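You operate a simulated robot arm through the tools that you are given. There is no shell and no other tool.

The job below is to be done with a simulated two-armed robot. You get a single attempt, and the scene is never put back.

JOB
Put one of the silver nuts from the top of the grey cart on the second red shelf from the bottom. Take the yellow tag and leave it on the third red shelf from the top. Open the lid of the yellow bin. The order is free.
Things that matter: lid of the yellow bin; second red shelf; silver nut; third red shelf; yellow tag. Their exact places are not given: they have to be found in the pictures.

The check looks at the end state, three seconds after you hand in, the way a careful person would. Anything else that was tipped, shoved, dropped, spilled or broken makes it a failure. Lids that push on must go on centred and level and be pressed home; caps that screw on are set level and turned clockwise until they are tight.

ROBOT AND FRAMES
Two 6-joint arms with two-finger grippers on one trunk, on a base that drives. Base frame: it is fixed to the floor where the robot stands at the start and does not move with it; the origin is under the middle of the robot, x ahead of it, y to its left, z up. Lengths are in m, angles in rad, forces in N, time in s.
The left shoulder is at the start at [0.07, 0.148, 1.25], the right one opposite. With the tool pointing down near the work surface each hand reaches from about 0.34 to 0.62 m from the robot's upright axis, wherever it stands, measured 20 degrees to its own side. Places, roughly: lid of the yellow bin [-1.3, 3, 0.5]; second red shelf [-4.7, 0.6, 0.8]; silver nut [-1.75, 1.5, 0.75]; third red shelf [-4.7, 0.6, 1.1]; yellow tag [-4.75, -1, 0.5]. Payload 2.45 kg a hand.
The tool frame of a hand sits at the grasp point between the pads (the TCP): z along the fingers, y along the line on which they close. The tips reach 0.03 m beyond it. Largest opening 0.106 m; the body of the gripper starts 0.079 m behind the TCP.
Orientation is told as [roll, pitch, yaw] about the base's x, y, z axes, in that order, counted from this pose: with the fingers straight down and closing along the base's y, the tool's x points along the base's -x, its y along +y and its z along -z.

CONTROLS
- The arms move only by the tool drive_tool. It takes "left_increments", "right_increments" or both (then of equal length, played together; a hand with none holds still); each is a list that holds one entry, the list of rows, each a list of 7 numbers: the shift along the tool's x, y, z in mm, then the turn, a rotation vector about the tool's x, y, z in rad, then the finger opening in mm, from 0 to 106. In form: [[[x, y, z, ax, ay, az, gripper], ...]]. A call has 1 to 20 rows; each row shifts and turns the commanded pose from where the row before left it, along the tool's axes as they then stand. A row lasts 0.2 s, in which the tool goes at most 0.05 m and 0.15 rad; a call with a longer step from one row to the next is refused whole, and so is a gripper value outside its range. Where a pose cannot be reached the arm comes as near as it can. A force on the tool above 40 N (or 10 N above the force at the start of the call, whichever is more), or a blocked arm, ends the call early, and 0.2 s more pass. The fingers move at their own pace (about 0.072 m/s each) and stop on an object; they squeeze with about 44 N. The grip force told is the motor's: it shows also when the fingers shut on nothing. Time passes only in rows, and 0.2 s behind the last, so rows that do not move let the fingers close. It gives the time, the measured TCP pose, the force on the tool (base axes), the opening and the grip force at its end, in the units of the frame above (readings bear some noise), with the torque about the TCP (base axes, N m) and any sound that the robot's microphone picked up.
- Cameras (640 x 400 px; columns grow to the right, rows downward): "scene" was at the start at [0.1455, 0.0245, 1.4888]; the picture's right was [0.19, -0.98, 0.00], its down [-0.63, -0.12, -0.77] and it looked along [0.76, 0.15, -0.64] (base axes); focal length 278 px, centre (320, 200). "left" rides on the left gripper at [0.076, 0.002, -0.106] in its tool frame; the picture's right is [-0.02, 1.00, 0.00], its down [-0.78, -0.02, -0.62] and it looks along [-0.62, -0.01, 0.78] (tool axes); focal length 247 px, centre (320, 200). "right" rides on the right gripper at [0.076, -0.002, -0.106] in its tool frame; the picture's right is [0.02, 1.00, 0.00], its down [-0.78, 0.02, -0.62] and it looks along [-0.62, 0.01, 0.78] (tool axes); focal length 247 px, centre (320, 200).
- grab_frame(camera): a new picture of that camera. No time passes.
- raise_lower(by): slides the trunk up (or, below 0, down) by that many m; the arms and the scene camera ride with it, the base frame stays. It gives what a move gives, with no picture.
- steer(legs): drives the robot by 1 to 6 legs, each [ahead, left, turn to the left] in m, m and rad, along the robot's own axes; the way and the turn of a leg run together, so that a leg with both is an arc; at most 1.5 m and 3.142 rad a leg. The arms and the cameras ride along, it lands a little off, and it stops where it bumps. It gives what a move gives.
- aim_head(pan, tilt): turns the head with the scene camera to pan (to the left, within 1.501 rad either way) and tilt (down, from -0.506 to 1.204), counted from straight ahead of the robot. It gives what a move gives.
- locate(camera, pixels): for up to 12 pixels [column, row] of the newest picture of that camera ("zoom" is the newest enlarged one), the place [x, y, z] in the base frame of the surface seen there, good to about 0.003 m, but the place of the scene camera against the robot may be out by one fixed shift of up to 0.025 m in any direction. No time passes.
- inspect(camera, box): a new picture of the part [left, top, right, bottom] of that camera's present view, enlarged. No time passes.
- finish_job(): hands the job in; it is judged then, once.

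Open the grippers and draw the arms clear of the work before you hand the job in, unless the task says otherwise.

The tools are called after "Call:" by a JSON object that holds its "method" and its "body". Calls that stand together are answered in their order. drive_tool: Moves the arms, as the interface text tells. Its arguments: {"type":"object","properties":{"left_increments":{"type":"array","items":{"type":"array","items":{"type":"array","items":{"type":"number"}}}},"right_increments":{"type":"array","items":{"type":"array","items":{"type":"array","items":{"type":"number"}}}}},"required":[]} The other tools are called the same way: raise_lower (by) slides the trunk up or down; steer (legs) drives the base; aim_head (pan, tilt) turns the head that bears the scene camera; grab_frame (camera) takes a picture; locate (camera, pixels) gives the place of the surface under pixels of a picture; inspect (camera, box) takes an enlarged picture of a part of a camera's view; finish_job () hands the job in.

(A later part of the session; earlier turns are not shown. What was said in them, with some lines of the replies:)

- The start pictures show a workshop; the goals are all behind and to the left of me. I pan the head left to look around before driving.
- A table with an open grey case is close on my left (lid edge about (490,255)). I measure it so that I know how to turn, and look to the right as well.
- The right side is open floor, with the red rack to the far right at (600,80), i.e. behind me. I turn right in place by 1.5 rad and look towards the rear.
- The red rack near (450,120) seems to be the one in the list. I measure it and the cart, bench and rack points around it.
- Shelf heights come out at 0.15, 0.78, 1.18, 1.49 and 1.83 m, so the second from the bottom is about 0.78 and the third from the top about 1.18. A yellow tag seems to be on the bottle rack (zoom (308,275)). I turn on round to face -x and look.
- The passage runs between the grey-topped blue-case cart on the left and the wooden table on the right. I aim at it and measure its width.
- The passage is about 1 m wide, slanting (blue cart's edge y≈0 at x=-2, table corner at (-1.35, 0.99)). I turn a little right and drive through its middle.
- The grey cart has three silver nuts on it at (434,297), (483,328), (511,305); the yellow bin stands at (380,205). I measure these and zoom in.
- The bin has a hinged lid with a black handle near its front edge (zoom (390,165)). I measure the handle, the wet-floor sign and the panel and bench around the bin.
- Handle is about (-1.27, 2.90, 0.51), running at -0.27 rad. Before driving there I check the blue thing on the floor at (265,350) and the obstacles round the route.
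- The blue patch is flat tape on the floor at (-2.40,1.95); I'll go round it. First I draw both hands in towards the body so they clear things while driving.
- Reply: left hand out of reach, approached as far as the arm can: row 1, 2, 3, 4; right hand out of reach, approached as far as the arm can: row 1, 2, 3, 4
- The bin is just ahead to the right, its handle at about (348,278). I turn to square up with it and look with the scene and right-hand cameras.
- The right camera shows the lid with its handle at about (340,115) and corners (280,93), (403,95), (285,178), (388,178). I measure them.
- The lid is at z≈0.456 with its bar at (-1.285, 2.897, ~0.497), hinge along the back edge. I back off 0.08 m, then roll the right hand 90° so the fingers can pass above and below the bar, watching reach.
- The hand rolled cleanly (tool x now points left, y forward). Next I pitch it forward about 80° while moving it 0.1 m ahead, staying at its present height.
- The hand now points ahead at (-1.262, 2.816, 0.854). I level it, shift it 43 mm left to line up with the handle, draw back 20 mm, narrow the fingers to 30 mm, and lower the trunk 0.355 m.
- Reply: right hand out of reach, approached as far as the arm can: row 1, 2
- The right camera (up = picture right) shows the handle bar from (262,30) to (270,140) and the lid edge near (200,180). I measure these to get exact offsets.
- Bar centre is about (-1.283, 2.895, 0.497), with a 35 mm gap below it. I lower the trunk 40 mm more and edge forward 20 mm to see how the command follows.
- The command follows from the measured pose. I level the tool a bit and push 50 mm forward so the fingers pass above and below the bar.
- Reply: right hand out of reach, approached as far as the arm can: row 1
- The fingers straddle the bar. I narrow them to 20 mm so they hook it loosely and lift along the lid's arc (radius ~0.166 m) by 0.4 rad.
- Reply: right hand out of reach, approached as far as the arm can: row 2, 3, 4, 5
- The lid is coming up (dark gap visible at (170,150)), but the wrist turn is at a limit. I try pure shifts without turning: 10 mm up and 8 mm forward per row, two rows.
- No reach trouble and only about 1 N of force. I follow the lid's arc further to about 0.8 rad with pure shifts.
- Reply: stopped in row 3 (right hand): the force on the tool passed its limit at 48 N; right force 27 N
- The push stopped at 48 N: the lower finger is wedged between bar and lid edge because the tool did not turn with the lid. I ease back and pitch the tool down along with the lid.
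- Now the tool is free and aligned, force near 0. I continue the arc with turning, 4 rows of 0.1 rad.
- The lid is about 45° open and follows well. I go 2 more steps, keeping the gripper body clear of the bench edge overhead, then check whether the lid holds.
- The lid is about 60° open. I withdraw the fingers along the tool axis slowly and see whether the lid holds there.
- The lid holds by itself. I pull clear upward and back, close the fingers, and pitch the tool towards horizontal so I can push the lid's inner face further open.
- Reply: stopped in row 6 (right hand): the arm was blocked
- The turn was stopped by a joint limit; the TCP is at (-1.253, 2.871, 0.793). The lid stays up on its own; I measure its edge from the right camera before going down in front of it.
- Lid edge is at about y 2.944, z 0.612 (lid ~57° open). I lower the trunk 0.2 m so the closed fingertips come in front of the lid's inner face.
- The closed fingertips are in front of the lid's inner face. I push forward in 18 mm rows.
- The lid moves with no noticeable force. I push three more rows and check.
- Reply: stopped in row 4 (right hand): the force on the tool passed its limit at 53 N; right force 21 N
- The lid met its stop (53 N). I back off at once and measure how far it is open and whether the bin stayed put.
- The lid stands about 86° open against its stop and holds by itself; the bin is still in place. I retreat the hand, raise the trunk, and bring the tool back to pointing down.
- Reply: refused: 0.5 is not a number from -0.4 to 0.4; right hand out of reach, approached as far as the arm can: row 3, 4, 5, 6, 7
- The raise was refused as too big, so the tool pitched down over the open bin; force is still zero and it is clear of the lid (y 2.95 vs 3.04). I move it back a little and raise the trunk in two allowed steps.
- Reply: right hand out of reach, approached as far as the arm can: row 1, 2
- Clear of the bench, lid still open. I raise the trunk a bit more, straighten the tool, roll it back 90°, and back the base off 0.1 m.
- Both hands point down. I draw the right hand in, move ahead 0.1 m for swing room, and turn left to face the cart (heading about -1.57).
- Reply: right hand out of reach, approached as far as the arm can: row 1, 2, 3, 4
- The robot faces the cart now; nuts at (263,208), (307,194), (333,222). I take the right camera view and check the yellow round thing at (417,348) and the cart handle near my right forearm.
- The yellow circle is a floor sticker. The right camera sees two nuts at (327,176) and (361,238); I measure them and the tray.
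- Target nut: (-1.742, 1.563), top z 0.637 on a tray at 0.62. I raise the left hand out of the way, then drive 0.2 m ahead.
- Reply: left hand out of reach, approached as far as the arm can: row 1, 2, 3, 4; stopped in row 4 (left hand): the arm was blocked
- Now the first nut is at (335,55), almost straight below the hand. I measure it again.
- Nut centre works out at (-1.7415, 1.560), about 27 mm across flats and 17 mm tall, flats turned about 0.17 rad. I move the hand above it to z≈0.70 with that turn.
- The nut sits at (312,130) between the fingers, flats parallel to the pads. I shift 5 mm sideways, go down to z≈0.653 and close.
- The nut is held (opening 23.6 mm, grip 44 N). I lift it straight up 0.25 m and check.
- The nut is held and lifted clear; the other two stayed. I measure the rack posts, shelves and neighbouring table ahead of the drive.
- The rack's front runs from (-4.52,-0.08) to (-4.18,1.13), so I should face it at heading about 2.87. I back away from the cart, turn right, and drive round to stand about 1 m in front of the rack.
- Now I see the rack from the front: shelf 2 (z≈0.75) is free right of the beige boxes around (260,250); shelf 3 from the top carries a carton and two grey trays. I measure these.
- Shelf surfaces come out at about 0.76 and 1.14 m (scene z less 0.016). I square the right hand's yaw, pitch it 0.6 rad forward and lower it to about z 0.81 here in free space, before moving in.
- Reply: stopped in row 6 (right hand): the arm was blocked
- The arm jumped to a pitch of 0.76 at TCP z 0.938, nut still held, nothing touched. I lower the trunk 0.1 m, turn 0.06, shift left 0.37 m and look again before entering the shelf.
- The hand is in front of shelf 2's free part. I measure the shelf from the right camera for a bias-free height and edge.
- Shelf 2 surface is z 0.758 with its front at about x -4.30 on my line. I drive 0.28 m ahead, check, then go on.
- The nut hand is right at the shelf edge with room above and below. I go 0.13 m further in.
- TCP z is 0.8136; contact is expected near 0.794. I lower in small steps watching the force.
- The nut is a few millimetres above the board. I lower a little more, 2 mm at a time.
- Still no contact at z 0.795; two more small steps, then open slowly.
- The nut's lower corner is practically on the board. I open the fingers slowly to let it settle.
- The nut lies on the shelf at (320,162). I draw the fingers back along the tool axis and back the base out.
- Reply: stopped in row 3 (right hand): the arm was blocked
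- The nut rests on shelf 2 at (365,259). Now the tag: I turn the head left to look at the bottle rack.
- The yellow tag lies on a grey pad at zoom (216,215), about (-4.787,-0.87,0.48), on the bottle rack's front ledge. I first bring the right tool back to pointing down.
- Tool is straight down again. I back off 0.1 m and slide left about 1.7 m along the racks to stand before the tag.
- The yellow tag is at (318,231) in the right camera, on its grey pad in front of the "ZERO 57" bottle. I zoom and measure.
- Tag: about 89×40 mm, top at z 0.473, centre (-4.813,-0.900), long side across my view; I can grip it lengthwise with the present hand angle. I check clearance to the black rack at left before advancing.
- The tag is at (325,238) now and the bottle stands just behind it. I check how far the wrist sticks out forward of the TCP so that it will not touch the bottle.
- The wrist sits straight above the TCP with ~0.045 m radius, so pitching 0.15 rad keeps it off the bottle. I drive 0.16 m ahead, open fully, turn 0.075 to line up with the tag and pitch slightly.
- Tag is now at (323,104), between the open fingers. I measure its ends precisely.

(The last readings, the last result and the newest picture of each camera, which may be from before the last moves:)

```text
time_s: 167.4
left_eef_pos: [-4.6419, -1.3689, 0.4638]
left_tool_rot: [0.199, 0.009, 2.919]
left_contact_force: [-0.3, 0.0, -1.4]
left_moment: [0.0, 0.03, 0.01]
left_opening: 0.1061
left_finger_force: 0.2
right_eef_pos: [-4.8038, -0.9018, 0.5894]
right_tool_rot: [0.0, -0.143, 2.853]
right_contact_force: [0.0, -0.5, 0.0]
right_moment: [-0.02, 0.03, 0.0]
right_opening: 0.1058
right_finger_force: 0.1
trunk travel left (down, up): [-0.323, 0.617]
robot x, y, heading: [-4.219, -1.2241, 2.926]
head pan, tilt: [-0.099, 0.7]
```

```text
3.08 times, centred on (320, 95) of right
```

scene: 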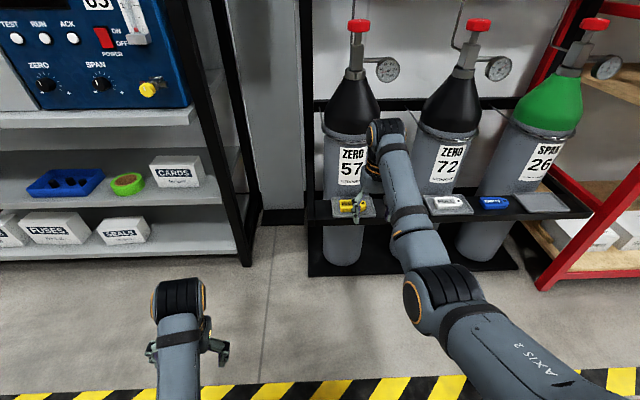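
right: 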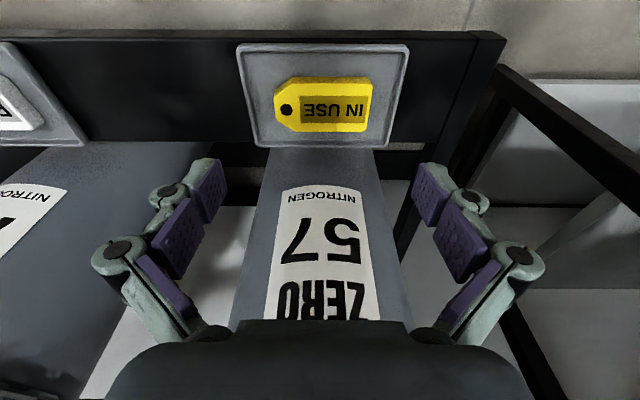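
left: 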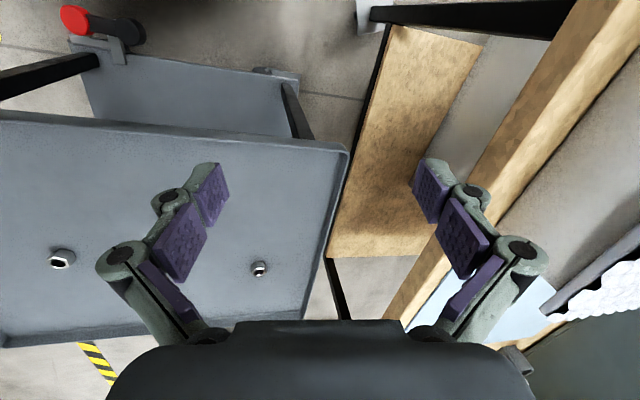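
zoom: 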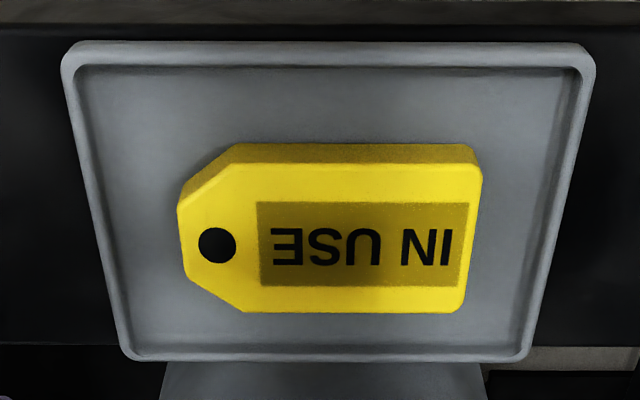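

Tag centre is (-4.8185,-0.9005), length 88 mm, well aligned. I shift 14 mm ahead and 3 mm left, then come down 80 mm.

Call:
{"method": "drive_tool", "body": {"right_increments": [[[-14.4, 3, 2.1, 0, 0, 0, 106], [2.85, 0, 19.8, 0, 0, 0, 106], [2.85, 0, 19.8, 0, 0, 0, 106], [2.85, 0, 19.8, 0, 0, 0, 106], [2, 0, 14, 0, 0, 0, 106]]]}}

Call:
{"method": "grab_frame", "body": {"camera": "right"}}

Call:
{"method": "inspect", "body": {"camera": "scene", "box": [290, 80, 470, 260]}}

```text
time_s: 168.6
left_eef_pos: [-4.6417, -1.3691, 0.4633]
left_tool_rot: [0.2, 0.01, 2.919]
left_contact_force: [-0.4, -0.1, 0.2]
left_moment: [0.0, 0.0, 0.01]
left_opening: 0.1062
left_finger_force: 0.1
right_eef_pos: [-4.8204, -0.9007, 0.5164]
right_tool_rot: [-0.001, -0.143, 2.855]
right_contact_force: [-0.1, -0.4, -0.7]
right_moment: [0.03, -0.01, 0.03]
right_opening: 0.1059
right_finger_force: 0.0
trunk travel left (down, up): [-0.323, 0.617]
robot x, y, heading: [-4.2207, -1.2284, 2.929]
head pan, tilt: [-0.099, 0.7]
```

```text
taken
```

right: 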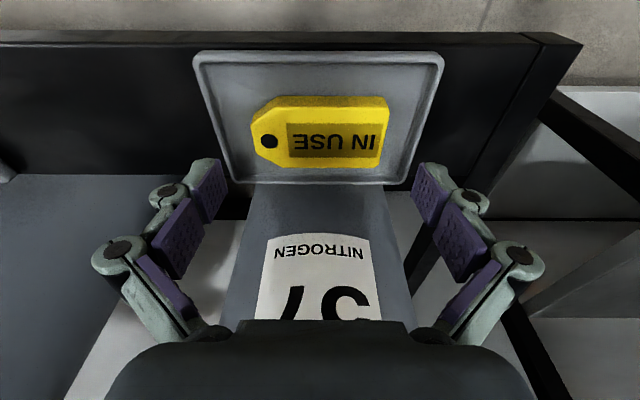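

```text
2.22 times, centred on (380, 170) of scene
```

zoom: 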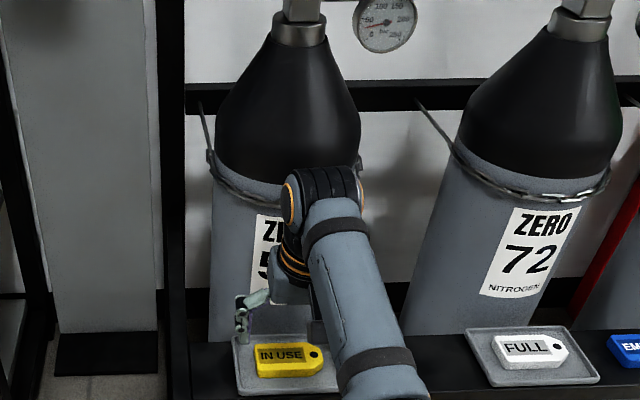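

Centred laterally (tag 250–389, fingers symmetric about 320). I descend the last 24 mm and close.

Call:
{"method": "drive_tool", "body": {"right_increments": [[[1.7, 0, 11.9, 0, 0, 0, 106], [1.4, 0, 9.9, 0, 0, 0, 106], [0.4, 0, 2.5, 0, 0, 0, 106]]]}}

Call:
{"method": "grab_frame", "body": {"camera": "right"}}

```text
time_s: 169.4
left_eef_pos: [-4.6407, -1.3676, 0.4628]
left_tool_rot: [0.199, 0.011, 2.919]
left_contact_force: [0.2, -0.6, 0.0]
left_moment: [0.03, -0.03, -0.02]
left_opening: 0.1056
left_finger_force: 0.0
right_eef_pos: [-4.8198, -0.9001, 0.4919]
right_tool_rot: [0.001, -0.144, 2.852]
right_contact_force: [1.2, 0.2, -0.6]
right_moment: [0.0, 0.0, -0.01]
right_opening: 0.1061
right_finger_force: 0.1
trunk travel left (down, up): [-0.323, 0.617]
robot x, y, heading: [-4.2174, -1.2278, 2.927]
head pan, tilt: [-0.099, 0.7]
```

```text
taken
```

right: 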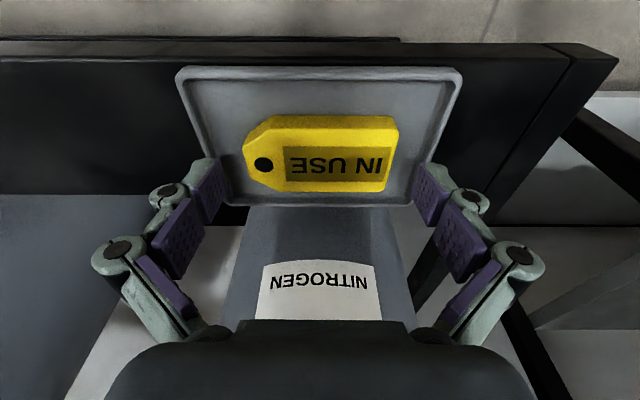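

No contact forces and the fingertips are level with the tag's ends. I close gradually.

Call:
{"method": "drive_tool", "body": {"right_increments": [[[0, 0, 0, 0, 0, 0, 96], [0, 0, 0, 0, 0, 0, 90], [0, 0, 0, 0, 0, 0, 84], [0, 0, 0, 0, 0, 0, 76], [0, 0, 0, 0, 0, 0, 76]]]}}

Call:
{"method": "grab_frame", "body": {"camera": "right"}}

```text
time_s: 170.6
left_eef_pos: [-4.6412, -1.3692, 0.4633]
left_tool_rot: [0.2, 0.01, 2.918]
left_contact_force: [-0.4, 0.3, -0.2]
left_moment: [0.0, 0.04, 0.01]
left_opening: 0.106
left_finger_force: 0.1
right_eef_pos: [-4.818, -0.8998, 0.491]
right_tool_rot: [0.0, -0.144, 2.853]
right_contact_force: [1.7, 0.3, 3.7]
right_moment: [0.05, -0.12, -0.02]
right_opening: 0.0845
right_finger_force: 44.0
trunk travel left (down, up): [-0.323, 0.617]
robot x, y, heading: [-4.2135, -1.2256, 2.924]
head pan, tilt: [-0.099, 0.7]
```

```text
taken
```

right: 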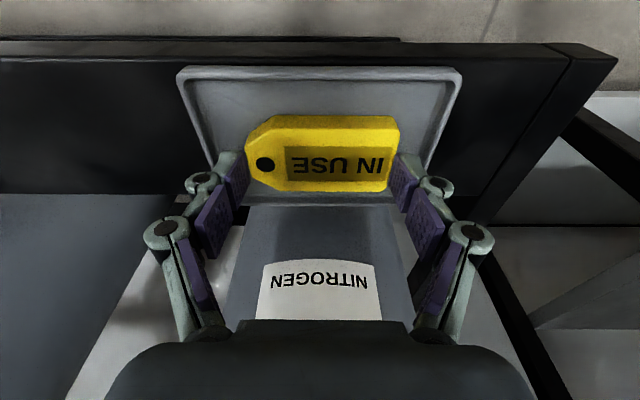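

The tag is gripped (84.5 mm, 44 N). I lift it straight up 0.1 m.

Call:
{"method": "drive_tool", "body": {"right_increments": [[[-1.4, 0, -9.9, 0, 0, 0, 70], [-2.85, 0, -19.8, 0, 0, 0, 70], [-2.85, 0, -19.8, 0, 0, 0, 70], [-2.85, 0, -19.8, 0, 0, 0, 70], [-2.85, 0, -19.8, 0, 0, 0, 70]]]}}

Call:
{"method": "grab_frame", "body": {"camera": "right"}}

```text
time_s: 171.8
left_eef_pos: [-4.6404, -1.3675, 0.4635]
left_tool_rot: [0.199, 0.011, 2.919]
left_contact_force: [0.5, -0.4, -1.2]
left_moment: [0.02, 0.02, 0.01]
left_opening: 0.1062
left_finger_force: 0.1
right_eef_pos: [-4.8182, -0.9006, 0.5817]
right_tool_rot: [-0.002, -0.145, 2.855]
right_contact_force: [1.0, -0.1, -0.4]
right_moment: [0.02, 0.02, -0.01]
right_opening: 0.0846
right_finger_force: 43.7
trunk travel left (down, up): [-0.323, 0.617]
robot x, y, heading: [-4.2201, -1.2283, 2.931]
head pan, tilt: [-0.099, 0.7]
```

```text
taken
```

right: 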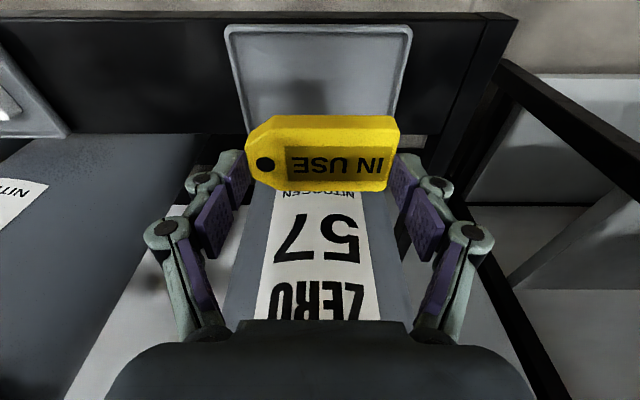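

The tag is lifted clear and held. I back away 0.35 m, raise the trunk by 0.4 m, then slide right along the racks to the red rack.

Call:
{"method": "steer", "body": {"legs": [[-0.35, 0, 0]]}}

Call:
{"method": "raise_lower", "body": {"by": 0.4}}

Call:
{"method": "steer", "body": {"legs": [[0, 0, -0.05], [0, -0.73, 0], [0, -0.73, 0]]}}

Call:
{"method": "aim_head", "body": {"pan": 0, "tilt": 0.4}}

Call:
{"method": "grab_frame", "body": {"camera": "scene"}}

Call:
{"method": "grab_frame", "body": {"camera": "right"}}

```text
time_s: 174.1
left_eef_pos: [-4.3035, -1.4419, 0.464]
left_tool_rot: [0.199, 0.009, 2.919]
left_contact_force: [0.5, 0.6, 0.7]
left_moment: [-0.01, 0.0, 0.01]
left_opening: 0.1061
left_finger_force: 0.0
right_eef_pos: [-4.4804, -0.974, 0.5813]
right_tool_rot: [0.001, -0.143, 2.855]
right_contact_force: [0.0, -0.3, -0.2]
right_moment: [0.04, 0.0, 0.0]
right_opening: 0.0841
right_finger_force: 43.8
trunk travel left (down, up): [-0.323, 0.617]
robot x, y, heading: [-3.8858, -1.296, 2.93]
head pan, tilt: [-0.099, 0.7]
```

```text
time_s: 177.9
left_eef_pos: [-4.3038, -1.4421, 0.862]
left_tool_rot: [0.199, 0.011, 2.92]
left_contact_force: [-0.6, 0.0, -0.1]
left_moment: [0.01, 0.01, 0.05]
left_opening: 0.1059
left_finger_force: 0.1
right_eef_pos: [-4.4806, -0.9743, 0.9814]
right_tool_rot: [0.001, -0.142, 2.854]
right_contact_force: [-0.3, -0.2, -0.6]
right_moment: [0.0, -0.01, -0.06]
right_opening: 0.0841
right_finger_force: 43.9
trunk travel left (down, up): [-0.723, 0.217]
robot x, y, heading: [-3.8828, -1.2976, 2.929]
head pan, tilt: [-0.099, 0.7]
```

```text
time_s: 185.9
left_eef_pos: [-3.9218, 0.0119, 0.8622]
left_tool_rot: [0.198, 0.011, 2.835]
left_contact_force: [-0.1, 0.2, -0.6]
left_moment: [0.0, -0.03, -0.01]
left_opening: 0.1056
left_finger_force: 0.0
right_eef_pos: [-4.0594, 0.4917, 0.9813]
right_tool_rot: [-0.001, -0.142, 2.772]
right_contact_force: [-0.2, -1.1, 0.1]
right_moment: [-0.04, 0.0, 0.0]
right_opening: 0.0842
right_finger_force: 44.0
trunk travel left (down, up): [-0.723, 0.217]
robot x, y, heading: [-3.4877, 0.1169, 2.842]
head pan, tilt: [-0.099, 0.7]
```

```text
time_s: 186.7
left_eef_pos: [-3.9219, 0.0119, 0.8622]
left_tool_rot: [0.199, 0.01, 2.835]
left_contact_force: [-0.8, -0.2, 0.4]
left_moment: [0.0, 0.01, 0.03]
left_opening: 0.1058
left_finger_force: 0.0
right_eef_pos: [-4.0597, 0.4917, 0.9812]
right_tool_rot: [0.0, -0.141, 2.771]
right_contact_force: [-0.3, -0.1, -0.5]
right_moment: [-0.03, -0.02, -0.04]
right_opening: 0.0842
right_finger_force: 43.4
trunk travel left (down, up): [-0.723, 0.217]
robot x, y, heading: [-3.4893, 0.1186, 2.843]
head pan, tilt: [0.0, 0.4]
```

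```text
taken
```

scene: 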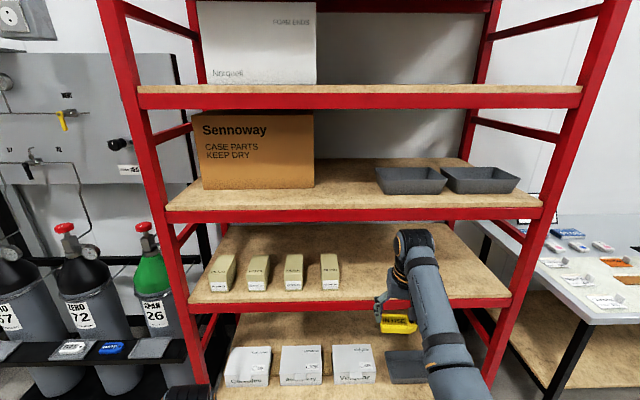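

```text
taken
```

right: 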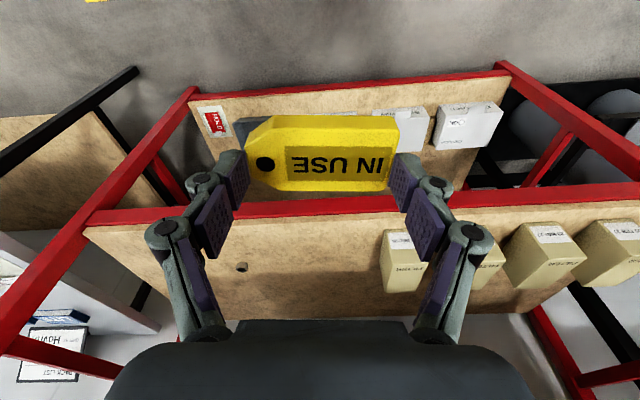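

Tag held; nut visible on shelf 2. On shelf 3 the gap between carton (right bottom corner (314,187)) and tray (left (378,190)) looks free; I measure it.

Call:
{"method": "locate", "body": {"camera": "scene", "pixels": [[312, 186], [380, 193], [345, 195], [345, 207], [345, 180], [345, 165], [376, 172], [330, 102], [440, 190], [315, 150]]}}

Call:
{"method": "inspect", "body": {"camera": "scene", "box": [190, 70, 560, 260]}}

```text
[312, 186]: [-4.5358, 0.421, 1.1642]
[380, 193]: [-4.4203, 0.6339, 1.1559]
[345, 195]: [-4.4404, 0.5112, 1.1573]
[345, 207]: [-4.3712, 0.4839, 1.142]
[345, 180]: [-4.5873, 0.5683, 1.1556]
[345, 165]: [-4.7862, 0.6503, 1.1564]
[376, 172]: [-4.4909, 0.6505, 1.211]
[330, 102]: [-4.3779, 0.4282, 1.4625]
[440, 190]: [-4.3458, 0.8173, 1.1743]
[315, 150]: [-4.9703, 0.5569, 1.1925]
```

```text
1.73 times, centred on (375, 165) of scene
```

zoom: 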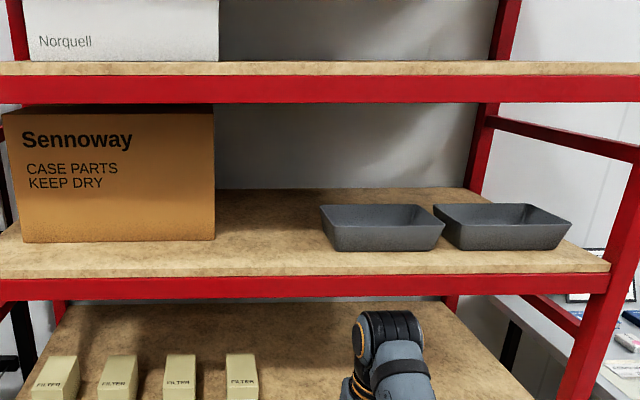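

The gap on shelf 3 is about 0.2 m wide (carton corner y 0.42, tray y 0.63; surface ≈1.141). I pitch the hand forward here in free air.

Call:
{"method": "drive_tool", "body": {"right_increments": [[[0, 0, 0, 0, 0, -0.07, 70], [0, 0, 0, 0, -0.12, 0, 70], [0, 0, 0, 0, -0.12, 0, 70], [0, 0, 0, 0, -0.12, 0, 70], [0, 0, 0, 0, -0.12, 0, 70]]]}}

Call:
{"method": "steer", "body": {"legs": [[0, 0, 0.04]]}}

Call:
{"method": "raise_lower", "body": {"by": 0.215}}

Call:
{"method": "grab_frame", "body": {"camera": "right"}}

Call:
{"method": "grab_frame", "body": {"camera": "scene"}}

```text
time_s: 187.9
left_eef_pos: [-3.922, 0.0107, 0.8629]
left_tool_rot: [0.198, 0.009, 2.835]
left_contact_force: [0.2, 0.4, -0.1]
left_moment: [0.0, 0.0, 0.01]
left_opening: 0.1059
left_finger_force: 0.1
right_eef_pos: [-4.0612, 0.4925, 0.9813]
right_tool_rot: [-0.011, -0.624, 2.849]
right_contact_force: [0.6, -0.1, -0.3]
right_moment: [-0.02, 0.0, 0.0]
right_opening: 0.0838
right_finger_force: 44.2
trunk travel left (down, up): [-0.723, 0.217]
robot x, y, heading: [-3.489, 0.1151, 2.848]
head pan, tilt: [0.0, 0.4]
```

```text
time_s: 188.7
left_eef_pos: [-3.9175, -0.005, 0.8621]
left_tool_rot: [0.199, 0.01, 2.877]
left_contact_force: [-0.5, 0.0, 0.7]
left_moment: [-0.02, 0.02, -0.02]
left_opening: 0.1059
left_finger_force: 0.1
right_eef_pos: [-4.0751, 0.4693, 0.9804]
right_tool_rot: [-0.011, -0.62, 2.887]
right_contact_force: [-0.4, 0.7, -0.4]
right_moment: [0.01, 0.05, 0.0]
right_opening: 0.0842
right_finger_force: 43.9
trunk travel left (down, up): [-0.723, 0.217]
robot x, y, heading: [-3.4924, 0.1191, 2.884]
head pan, tilt: [0.0, 0.4]
```

```text
time_s: 191.0
left_eef_pos: [-3.9175, -0.0054, 1.0787]
left_tool_rot: [0.198, 0.01, 2.877]
left_contact_force: [-0.2, -0.2, 0.5]
left_moment: [0.02, 0.0, 0.03]
left_opening: 0.1061
left_finger_force: 0.0
right_eef_pos: [-4.0761, 0.4678, 1.1967]
right_tool_rot: [-0.013, -0.621, 2.888]
right_contact_force: [0.0, 0.1, -0.3]
right_moment: [-0.02, -0.01, 0.0]
right_opening: 0.0839
right_finger_force: 44.5
trunk travel left (down, up): [-0.938, 0.002]
robot x, y, heading: [-3.4923, 0.1194, 2.884]
head pan, tilt: [0.0, 0.4]
```

```text
taken
```

right: 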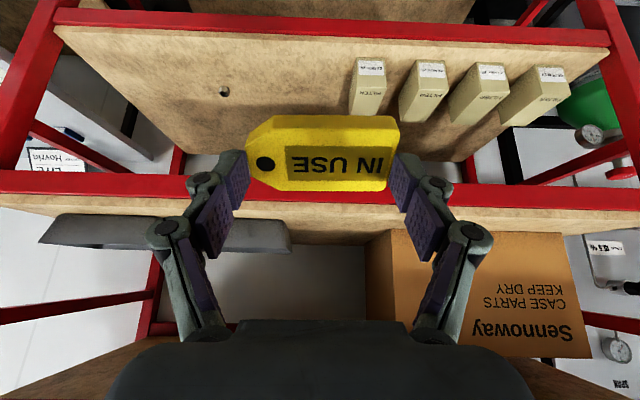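

```text
taken
```

scene: 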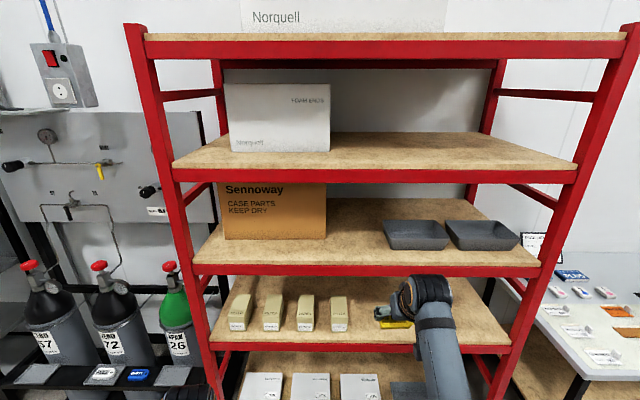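

The pitch worked cleanly (0.62 rad), TCP z 1.197. The right camera sees shelf 3's edge, the tray (ending near (290,235)) and the carton (starting near (366,240)); I measure them.

Call:
{"method": "locate", "body": {"camera": "right", "pixels": [[320, 215], [330, 235], [285, 222], [290, 250], [280, 245], [392, 235], [370, 238], [320, 200], [480, 215], [60, 200], [400, 290], [310, 370]]}}

Call:
{"method": "inspect", "body": {"camera": "right", "box": [160, 150, 480, 350]}}

```text
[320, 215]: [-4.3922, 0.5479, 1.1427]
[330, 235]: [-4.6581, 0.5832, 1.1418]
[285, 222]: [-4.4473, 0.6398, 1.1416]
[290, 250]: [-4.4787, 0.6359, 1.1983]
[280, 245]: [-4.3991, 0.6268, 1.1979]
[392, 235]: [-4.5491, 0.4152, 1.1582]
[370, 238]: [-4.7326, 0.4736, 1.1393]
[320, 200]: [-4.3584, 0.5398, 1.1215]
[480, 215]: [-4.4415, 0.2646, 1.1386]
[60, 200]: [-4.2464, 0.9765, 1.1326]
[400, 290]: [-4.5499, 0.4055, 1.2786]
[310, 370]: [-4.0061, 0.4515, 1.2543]
```

```text
2.00 times, centred on (320, 250) of right
```

zoom: 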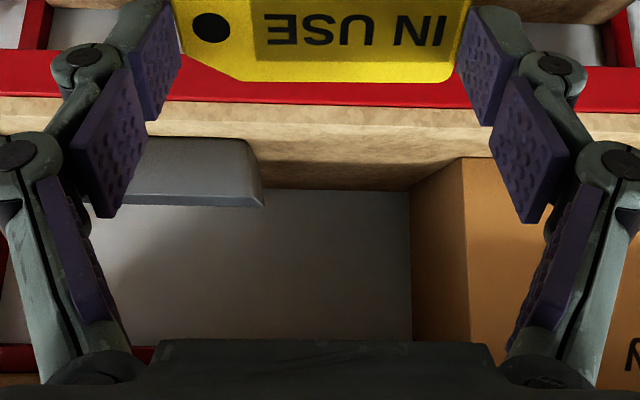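

Shelf 3 surface is z 1.142, edge at x≈-4.37 near y 0.5. I pitch another 0.2 rad to keep the wrist clear of the beam above, lift 10 mm, then move in with the base: left 0.058, ahead 0.25 first.

Call:
{"method": "drive_tool", "body": {"right_increments": [[[0, 0, 0, 0, -0.1, 0, 70], [0, 0, 0, 0, -0.1, 0, 70], [-5, 0, -5, 0, 0, 0, 70]]]}}

Call:
{"method": "steer", "body": {"legs": [[0.22, 0.058, 0]]}}

Call:
{"method": "grab_frame", "body": {"camera": "right"}}

Call:
{"method": "grab_frame", "body": {"camera": "scene"}}

```text
time_s: 191.8
left_eef_pos: [-3.9189, -0.0056, 1.0774]
left_tool_rot: [0.198, 0.01, 2.877]
left_contact_force: [-0.2, 0.3, 0.5]
left_moment: [0.0, -0.02, -0.04]
left_opening: 0.106
left_finger_force: 0.0
right_eef_pos: [-4.0756, 0.47, 1.2043]
right_tool_rot: [-0.013, -0.822, 2.889]
right_contact_force: [-0.6, -0.3, -1.5]
right_moment: [0.02, 0.01, 0.0]
right_opening: 0.0839
right_finger_force: 44.1
trunk travel left (down, up): [-0.938, 0.002]
robot x, y, heading: [-3.4925, 0.1195, 2.886]
head pan, tilt: [0.0, 0.4]
```

```text
time_s: 193.5
left_eef_pos: [-4.1414, -0.004, 1.0789]
left_tool_rot: [0.199, 0.006, 2.877]
left_contact_force: [0.7, 0.6, -0.7]
left_moment: [-0.03, 0.01, -0.04]
left_opening: 0.1061
left_finger_force: 0.0
right_eef_pos: [-4.2985, 0.4711, 1.2062]
right_tool_rot: [-0.012, -0.823, 2.892]
right_contact_force: [0.9, 1.1, -0.2]
right_moment: [0.03, 0.0, -0.02]
right_opening: 0.0841
right_finger_force: 44.4
trunk travel left (down, up): [-0.938, 0.002]
robot x, y, heading: [-3.7169, 0.1206, 2.882]
head pan, tilt: [0.0, 0.4]
```

```text
taken
```

right: 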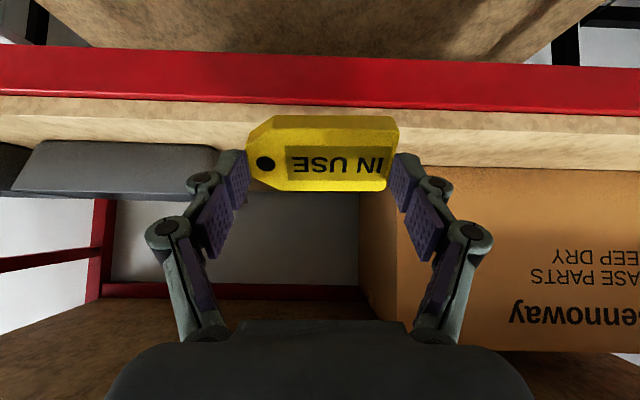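

```text
taken
```

scene: 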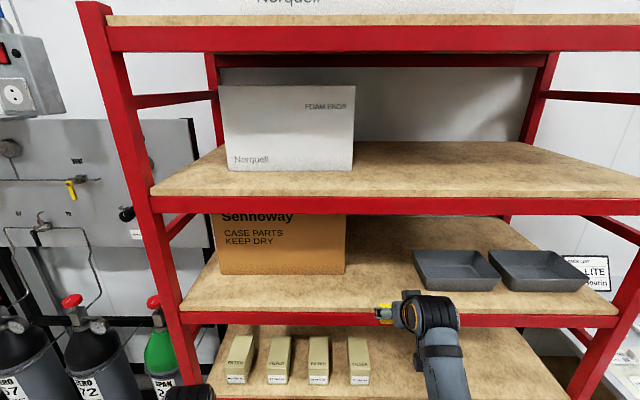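

The tag is just outside the shelf edge at z 1.206 and the wrist is well below the upper beam. I go 0.12 m further in.

Call:
{"method": "steer", "body": {"legs": [[0.12, 0, 0]]}}

Call:
{"method": "grab_frame", "body": {"camera": "right"}}

Call:
{"method": "grab_frame", "body": {"camera": "scene"}}

```text
time_s: 194.7
left_eef_pos: [-4.2549, 0.0228, 1.079]
left_tool_rot: [0.199, 0.007, 2.878]
left_contact_force: [0.2, 0.4, -0.4]
left_moment: [0.04, 0.03, 0.01]
left_opening: 0.1059
left_finger_force: 0.1
right_eef_pos: [-4.4121, 0.4976, 1.2057]
right_tool_rot: [-0.014, -0.826, 2.892]
right_contact_force: [0.1, 0.4, -0.6]
right_moment: [-0.01, 0.02, -0.02]
right_opening: 0.0839
right_finger_force: 43.8
trunk travel left (down, up): [-0.938, 0.002]
robot x, y, heading: [-3.8288, 0.1448, 2.893]
head pan, tilt: [0.0, 0.4]
```

```text
taken
```

right: 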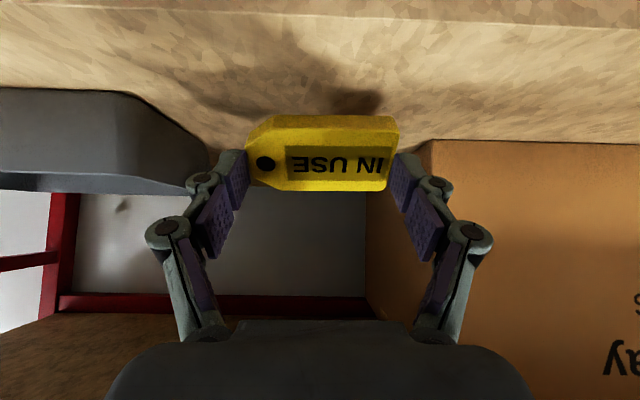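

```text
taken
```

scene: 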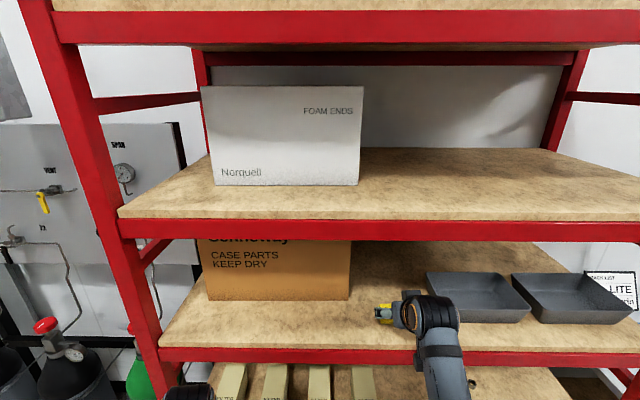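

The hand is inside with clearance to tray and carton. I lower in small steps towards contact (expected TCP z ≈1.180).

Call:
{"method": "drive_tool", "body": {"right_increments": [[[5.9, 0, 5.4, 0, 0, 0, 70], [5.9, 0, 5.4, 0, 0, 0, 70], [3, 0, 2.7, 0, 0, 0, 70]]]}}

Call:
{"method": "inspect", "body": {"camera": "right", "box": [180, 60, 460, 240]}}

```text
time_s: 195.5
left_eef_pos: [-4.2582, 0.0256, 1.0779]
left_tool_rot: [0.198, 0.009, 2.877]
left_contact_force: [-0.3, -0.2, -0.5]
left_moment: [-0.06, -0.05, 0.02]
left_opening: 0.1061
left_finger_force: 0.1
right_eef_pos: [-4.4178, 0.4984, 1.1842]
right_tool_rot: [-0.015, -0.821, 2.891]
right_contact_force: [0.5, -0.1, 1.2]
right_moment: [-0.05, -0.01, 0.04]
right_opening: 0.084
right_finger_force: 44.1
trunk travel left (down, up): [-0.938, 0.002]
robot x, y, heading: [-3.8309, 0.1461, 2.892]
head pan, tilt: [0.0, 0.4]
```

```text
2.22 times, centred on (320, 150) of right
```

zoom: 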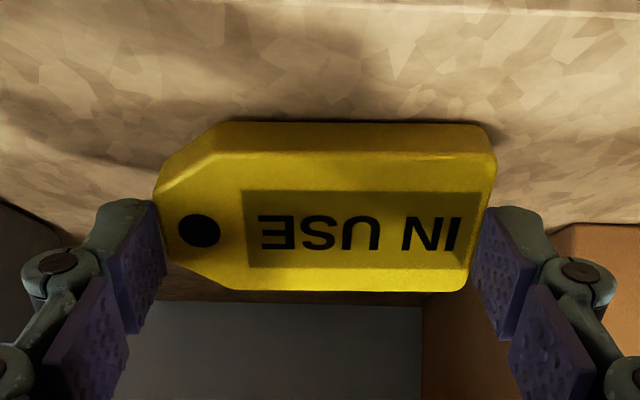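

The near edge is almost down (shadow meets the tag's edge). I lower 4 mm more, 2 mm at a time.

Call:
{"method": "drive_tool", "body": {"right_increments": [[[1.5, 0, 1.4, 0, 0, 0, 70], [1.5, 0, 1.4, 0, 0, 0, 70]]]}}

Call:
{"method": "inspect", "body": {"camera": "right", "box": [180, 60, 460, 240]}}

```text
time_s: 196.1
left_eef_pos: [-4.2559, 0.023, 1.0795]
left_tool_rot: [0.2, 0.008, 2.877]
left_contact_force: [0.5, 0.3, 0.1]
left_moment: [-0.02, 0.02, -0.01]
left_opening: 0.1059
left_finger_force: 0.0
right_eef_pos: [-4.4154, 0.4975, 1.184]
right_tool_rot: [-0.015, -0.83, 2.89]
right_contact_force: [-1.4, 0.5, 10.9]
right_moment: [-0.4, 0.21, -0.01]
right_opening: 0.0837
right_finger_force: 44.5
trunk travel left (down, up): [-0.938, 0.002]
robot x, y, heading: [-3.832, 0.1505, 2.885]
head pan, tilt: [0.0, 0.4]
```

```text
2.22 times, centred on (320, 150) of right
```

zoom: 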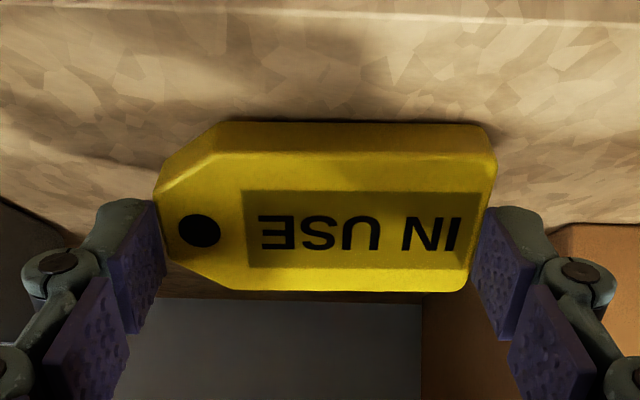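

Contact: 10.9 N upward, the tag's edge is on the shelf. I open slowly.

Call:
{"method": "drive_tool", "body": {"right_increments": [[[-0.8, 0, -0.7, 0, 0, 0, 84], [0, 0, 0, 0, 0, 0, 86], [0, 0, 0, 0, 0, 0, 89], [0, 0, 0, 0, 0, 0, 94], [0, 0, 0, 0, 0, 0, 100], [0, 0, 0, 0, 0, 0, 100]]]}}

Call:
{"method": "grab_frame", "body": {"camera": "right"}}

```text
time_s: 197.5
left_eef_pos: [-4.2577, 0.0242, 1.0785]
left_tool_rot: [0.2, 0.009, 2.878]
left_contact_force: [1.5, 0.2, -0.3]
left_moment: [-0.01, -0.02, 0.02]
left_opening: 0.1062
left_finger_force: 0.1
right_eef_pos: [-4.4169, 0.4989, 1.1833]
right_tool_rot: [-0.014, -0.823, 2.894]
right_contact_force: [0.8, 0.1, 0.2]
right_moment: [-0.01, -0.02, 0.03]
right_opening: 0.0999
right_finger_force: 0.0
trunk travel left (down, up): [-0.938, 0.002]
robot x, y, heading: [-3.8361, 0.1465, 2.891]
head pan, tilt: [0.0, 0.4]
```

```text
taken
```

right: 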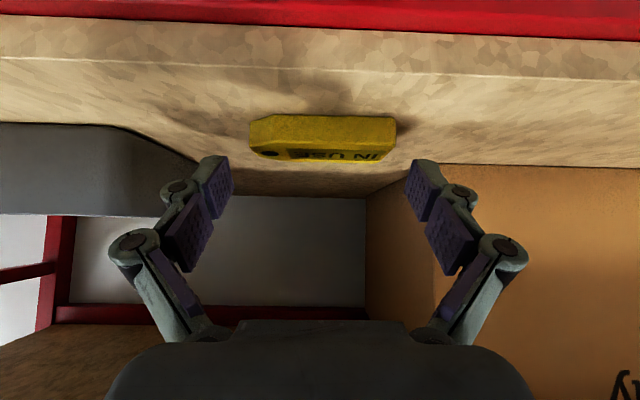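

The tag lies flat on shelf 3 between the open fingers. I draw the fingers up and back along the tool axis, then check.

Call:
{"method": "drive_tool", "body": {"right_increments": [[[0, 0, -12, 0, 0, 0, 104], [0, 0, -12, 0, 0, 0, 104], [0, 0, -12, 0, 0, 0, 104]]]}}

Call:
{"method": "grab_frame", "body": {"camera": "right"}}

```text
time_s: 198.3
left_eef_pos: [-4.2569, 0.0241, 1.078]
left_tool_rot: [0.198, 0.011, 2.879]
left_contact_force: [-0.7, -0.3, 0.4]
left_moment: [0.01, 0.03, 0.03]
left_opening: 0.1062
left_finger_force: 0.1
right_eef_pos: [-4.3898, 0.4919, 1.206]
right_tool_rot: [-0.017, -0.823, 2.894]
right_contact_force: [-0.3, 0.0, 0.3]
right_moment: [-0.02, -0.01, 0.03]
right_opening: 0.1038
right_finger_force: 0.0
trunk travel left (down, up): [-0.938, 0.002]
robot x, y, heading: [-3.8306, 0.1506, 2.89]
head pan, tilt: [0.0, 0.4]
```

```text
taken
```

right: 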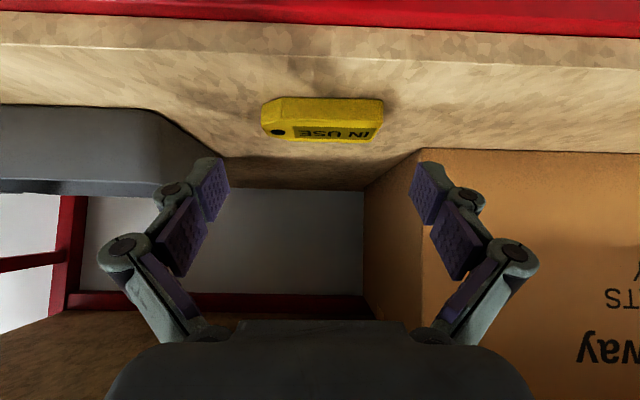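

The tag stayed; the fingertips are now above its top. I back the base out 0.4 m and take an overview.

Call:
{"method": "steer", "body": {"legs": [[-0.45, 0, 0]]}}

Call:
{"method": "grab_frame", "body": {"camera": "scene"}}

Call:
{"method": "inspect", "body": {"camera": "scene", "box": [180, 160, 560, 380]}}

```text
time_s: 201.0
left_eef_pos: [-3.8406, -0.0826, 1.0772]
left_tool_rot: [0.198, 0.011, 2.881]
left_contact_force: [0.1, -0.4, 0.4]
left_moment: [0.0, 0.01, 0.0]
left_opening: 0.106
left_finger_force: 0.1
right_eef_pos: [-3.9755, 0.3838, 1.2048]
right_tool_rot: [-0.015, -0.821, 2.895]
right_contact_force: [-0.1, 0.3, -0.1]
right_moment: [-0.02, 0.01, -0.03]
right_opening: 0.1038
right_finger_force: 0.1
trunk travel left (down, up): [-0.938, 0.002]
robot x, y, heading: [-3.4149, 0.0423, 2.889]
head pan, tilt: [0.0, 0.4]
```

```text
taken
```

scene: 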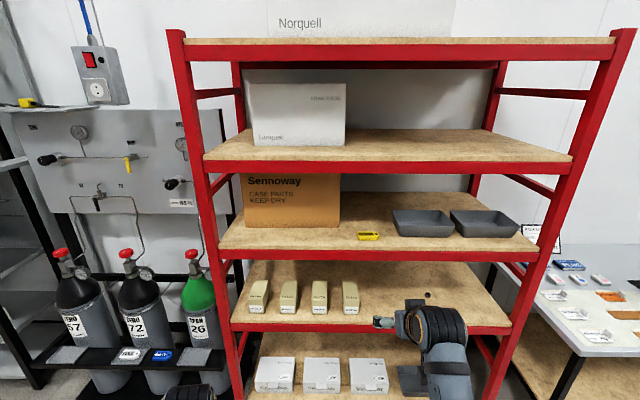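

```text
1.68 times, centred on (370, 270) of scene
```

zoom: 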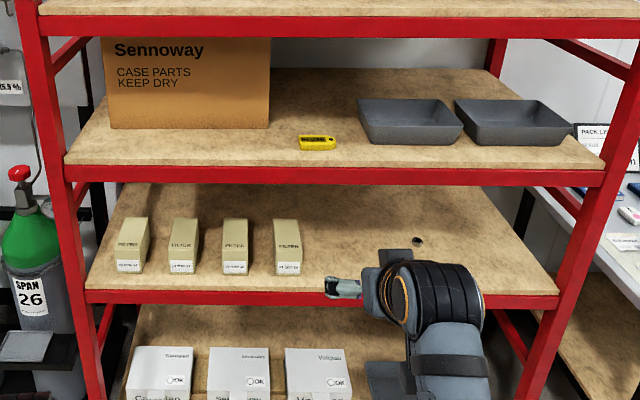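

The tag is on the third shelf from the top and the nut on the second from the bottom. I turn to check that the bin lid is still open and nothing else was disturbed.

Call:
{"method": "steer", "body": {"legs": [[-0.3, 0, 0], [0, 0, -1.3]]}}

Call:
{"method": "aim_head", "body": {"pan": -0.65, "tilt": 0.35}}

Call:
{"method": "grab_frame", "body": {"camera": "scene"}}

```text
time_s: 206.3
left_eef_pos: [-3.3527, 0.346, 1.0784]
left_tool_rot: [0.2, 0.011, 1.569]
left_contact_force: [0.3, 0.1, -0.1]
left_moment: [0.01, -0.04, -0.02]
left_opening: 0.106
left_finger_force: 0.0
right_eef_pos: [-2.9378, 0.5974, 1.2056]
right_tool_rot: [-0.016, -0.821, 1.584]
right_contact_force: [0.1, -0.4, 0.0]
right_moment: [-0.03, -0.02, 0.03]
right_opening: 0.104
right_finger_force: 0.1
trunk travel left (down, up): [-0.938, 0.002]
robot x, y, heading: [-3.119, -0.0338, 1.579]
head pan, tilt: [0.0, 0.4]
```

```text
time_s: 207.3
left_eef_pos: [-3.3537, 0.346, 1.0782]
left_tool_rot: [0.198, 0.011, 1.569]
left_contact_force: [0.1, -0.1, -1.4]
left_moment: [0.01, -0.01, 0.0]
left_opening: 0.106
left_finger_force: 0.1
right_eef_pos: [-2.9381, 0.5967, 1.2056]
right_tool_rot: [-0.014, -0.821, 1.586]
right_contact_force: [-0.3, -0.1, 0.4]
right_moment: [-0.01, 0.0, 0.02]
right_opening: 0.1042
right_finger_force: 0.1
trunk travel left (down, up): [-0.938, 0.002]
robot x, y, heading: [-3.1198, -0.0302, 1.579]
head pan, tilt: [-0.649, 0.351]
```

```text
taken
```

scene: 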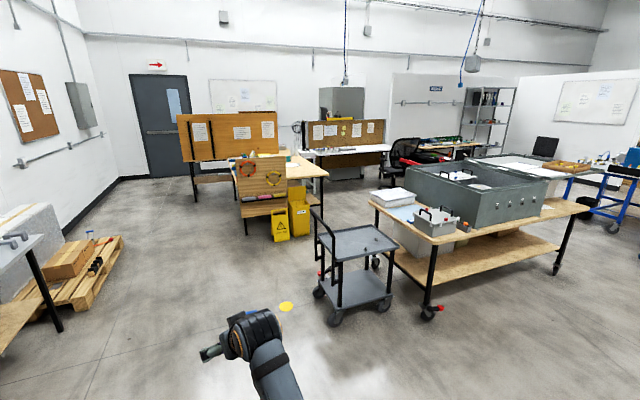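

Call:
{"method": "inspect", "body": {"camera": "scene", "box": [230, 150, 420, 270]}}

```text
3.33 times, centred on (325, 210) of scene
```

zoom: 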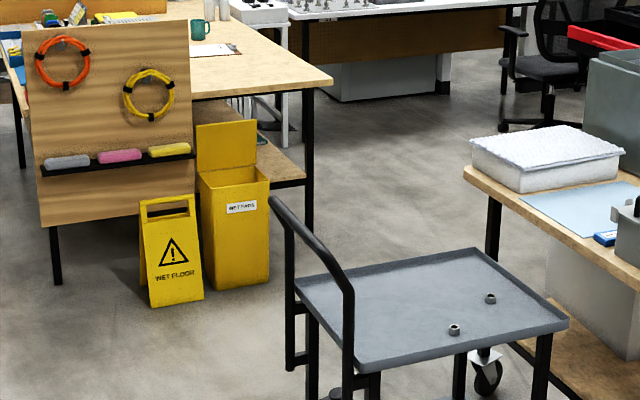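

The lid stands open, the wet-floor sign is upright and the other two nuts are on the cart. Grippers are open and the arms clear, so I hand in.

Call:
{"method": "finish_job", "body": {}}

```text
The job is handed in.
```

The job is handed in, and all three parts were in place when I last looked.

- **Silver nut:** One nut from the grey cart is on the second red shelf from the bottom, to the right of the four beige filter boxes. The other two nuts are still on the cart.
- **Yellow tag:** It lies flat on the third red shelf from the top, between the carton and the left grey tray.
- **Yellow bin:** The lid is open about 86°, against its stop, and stays up without being held. I checked it again from across the room just before handing in.

While opening the lid the hand twice hit its force limit, at 48 N and 53 N, and stopped. As far as I can see, the bin did not move and the wet-floor sign next to it is still upright. I noticed nothing tipped, shoved or dropped. Both grippers are open and the arms are clear.
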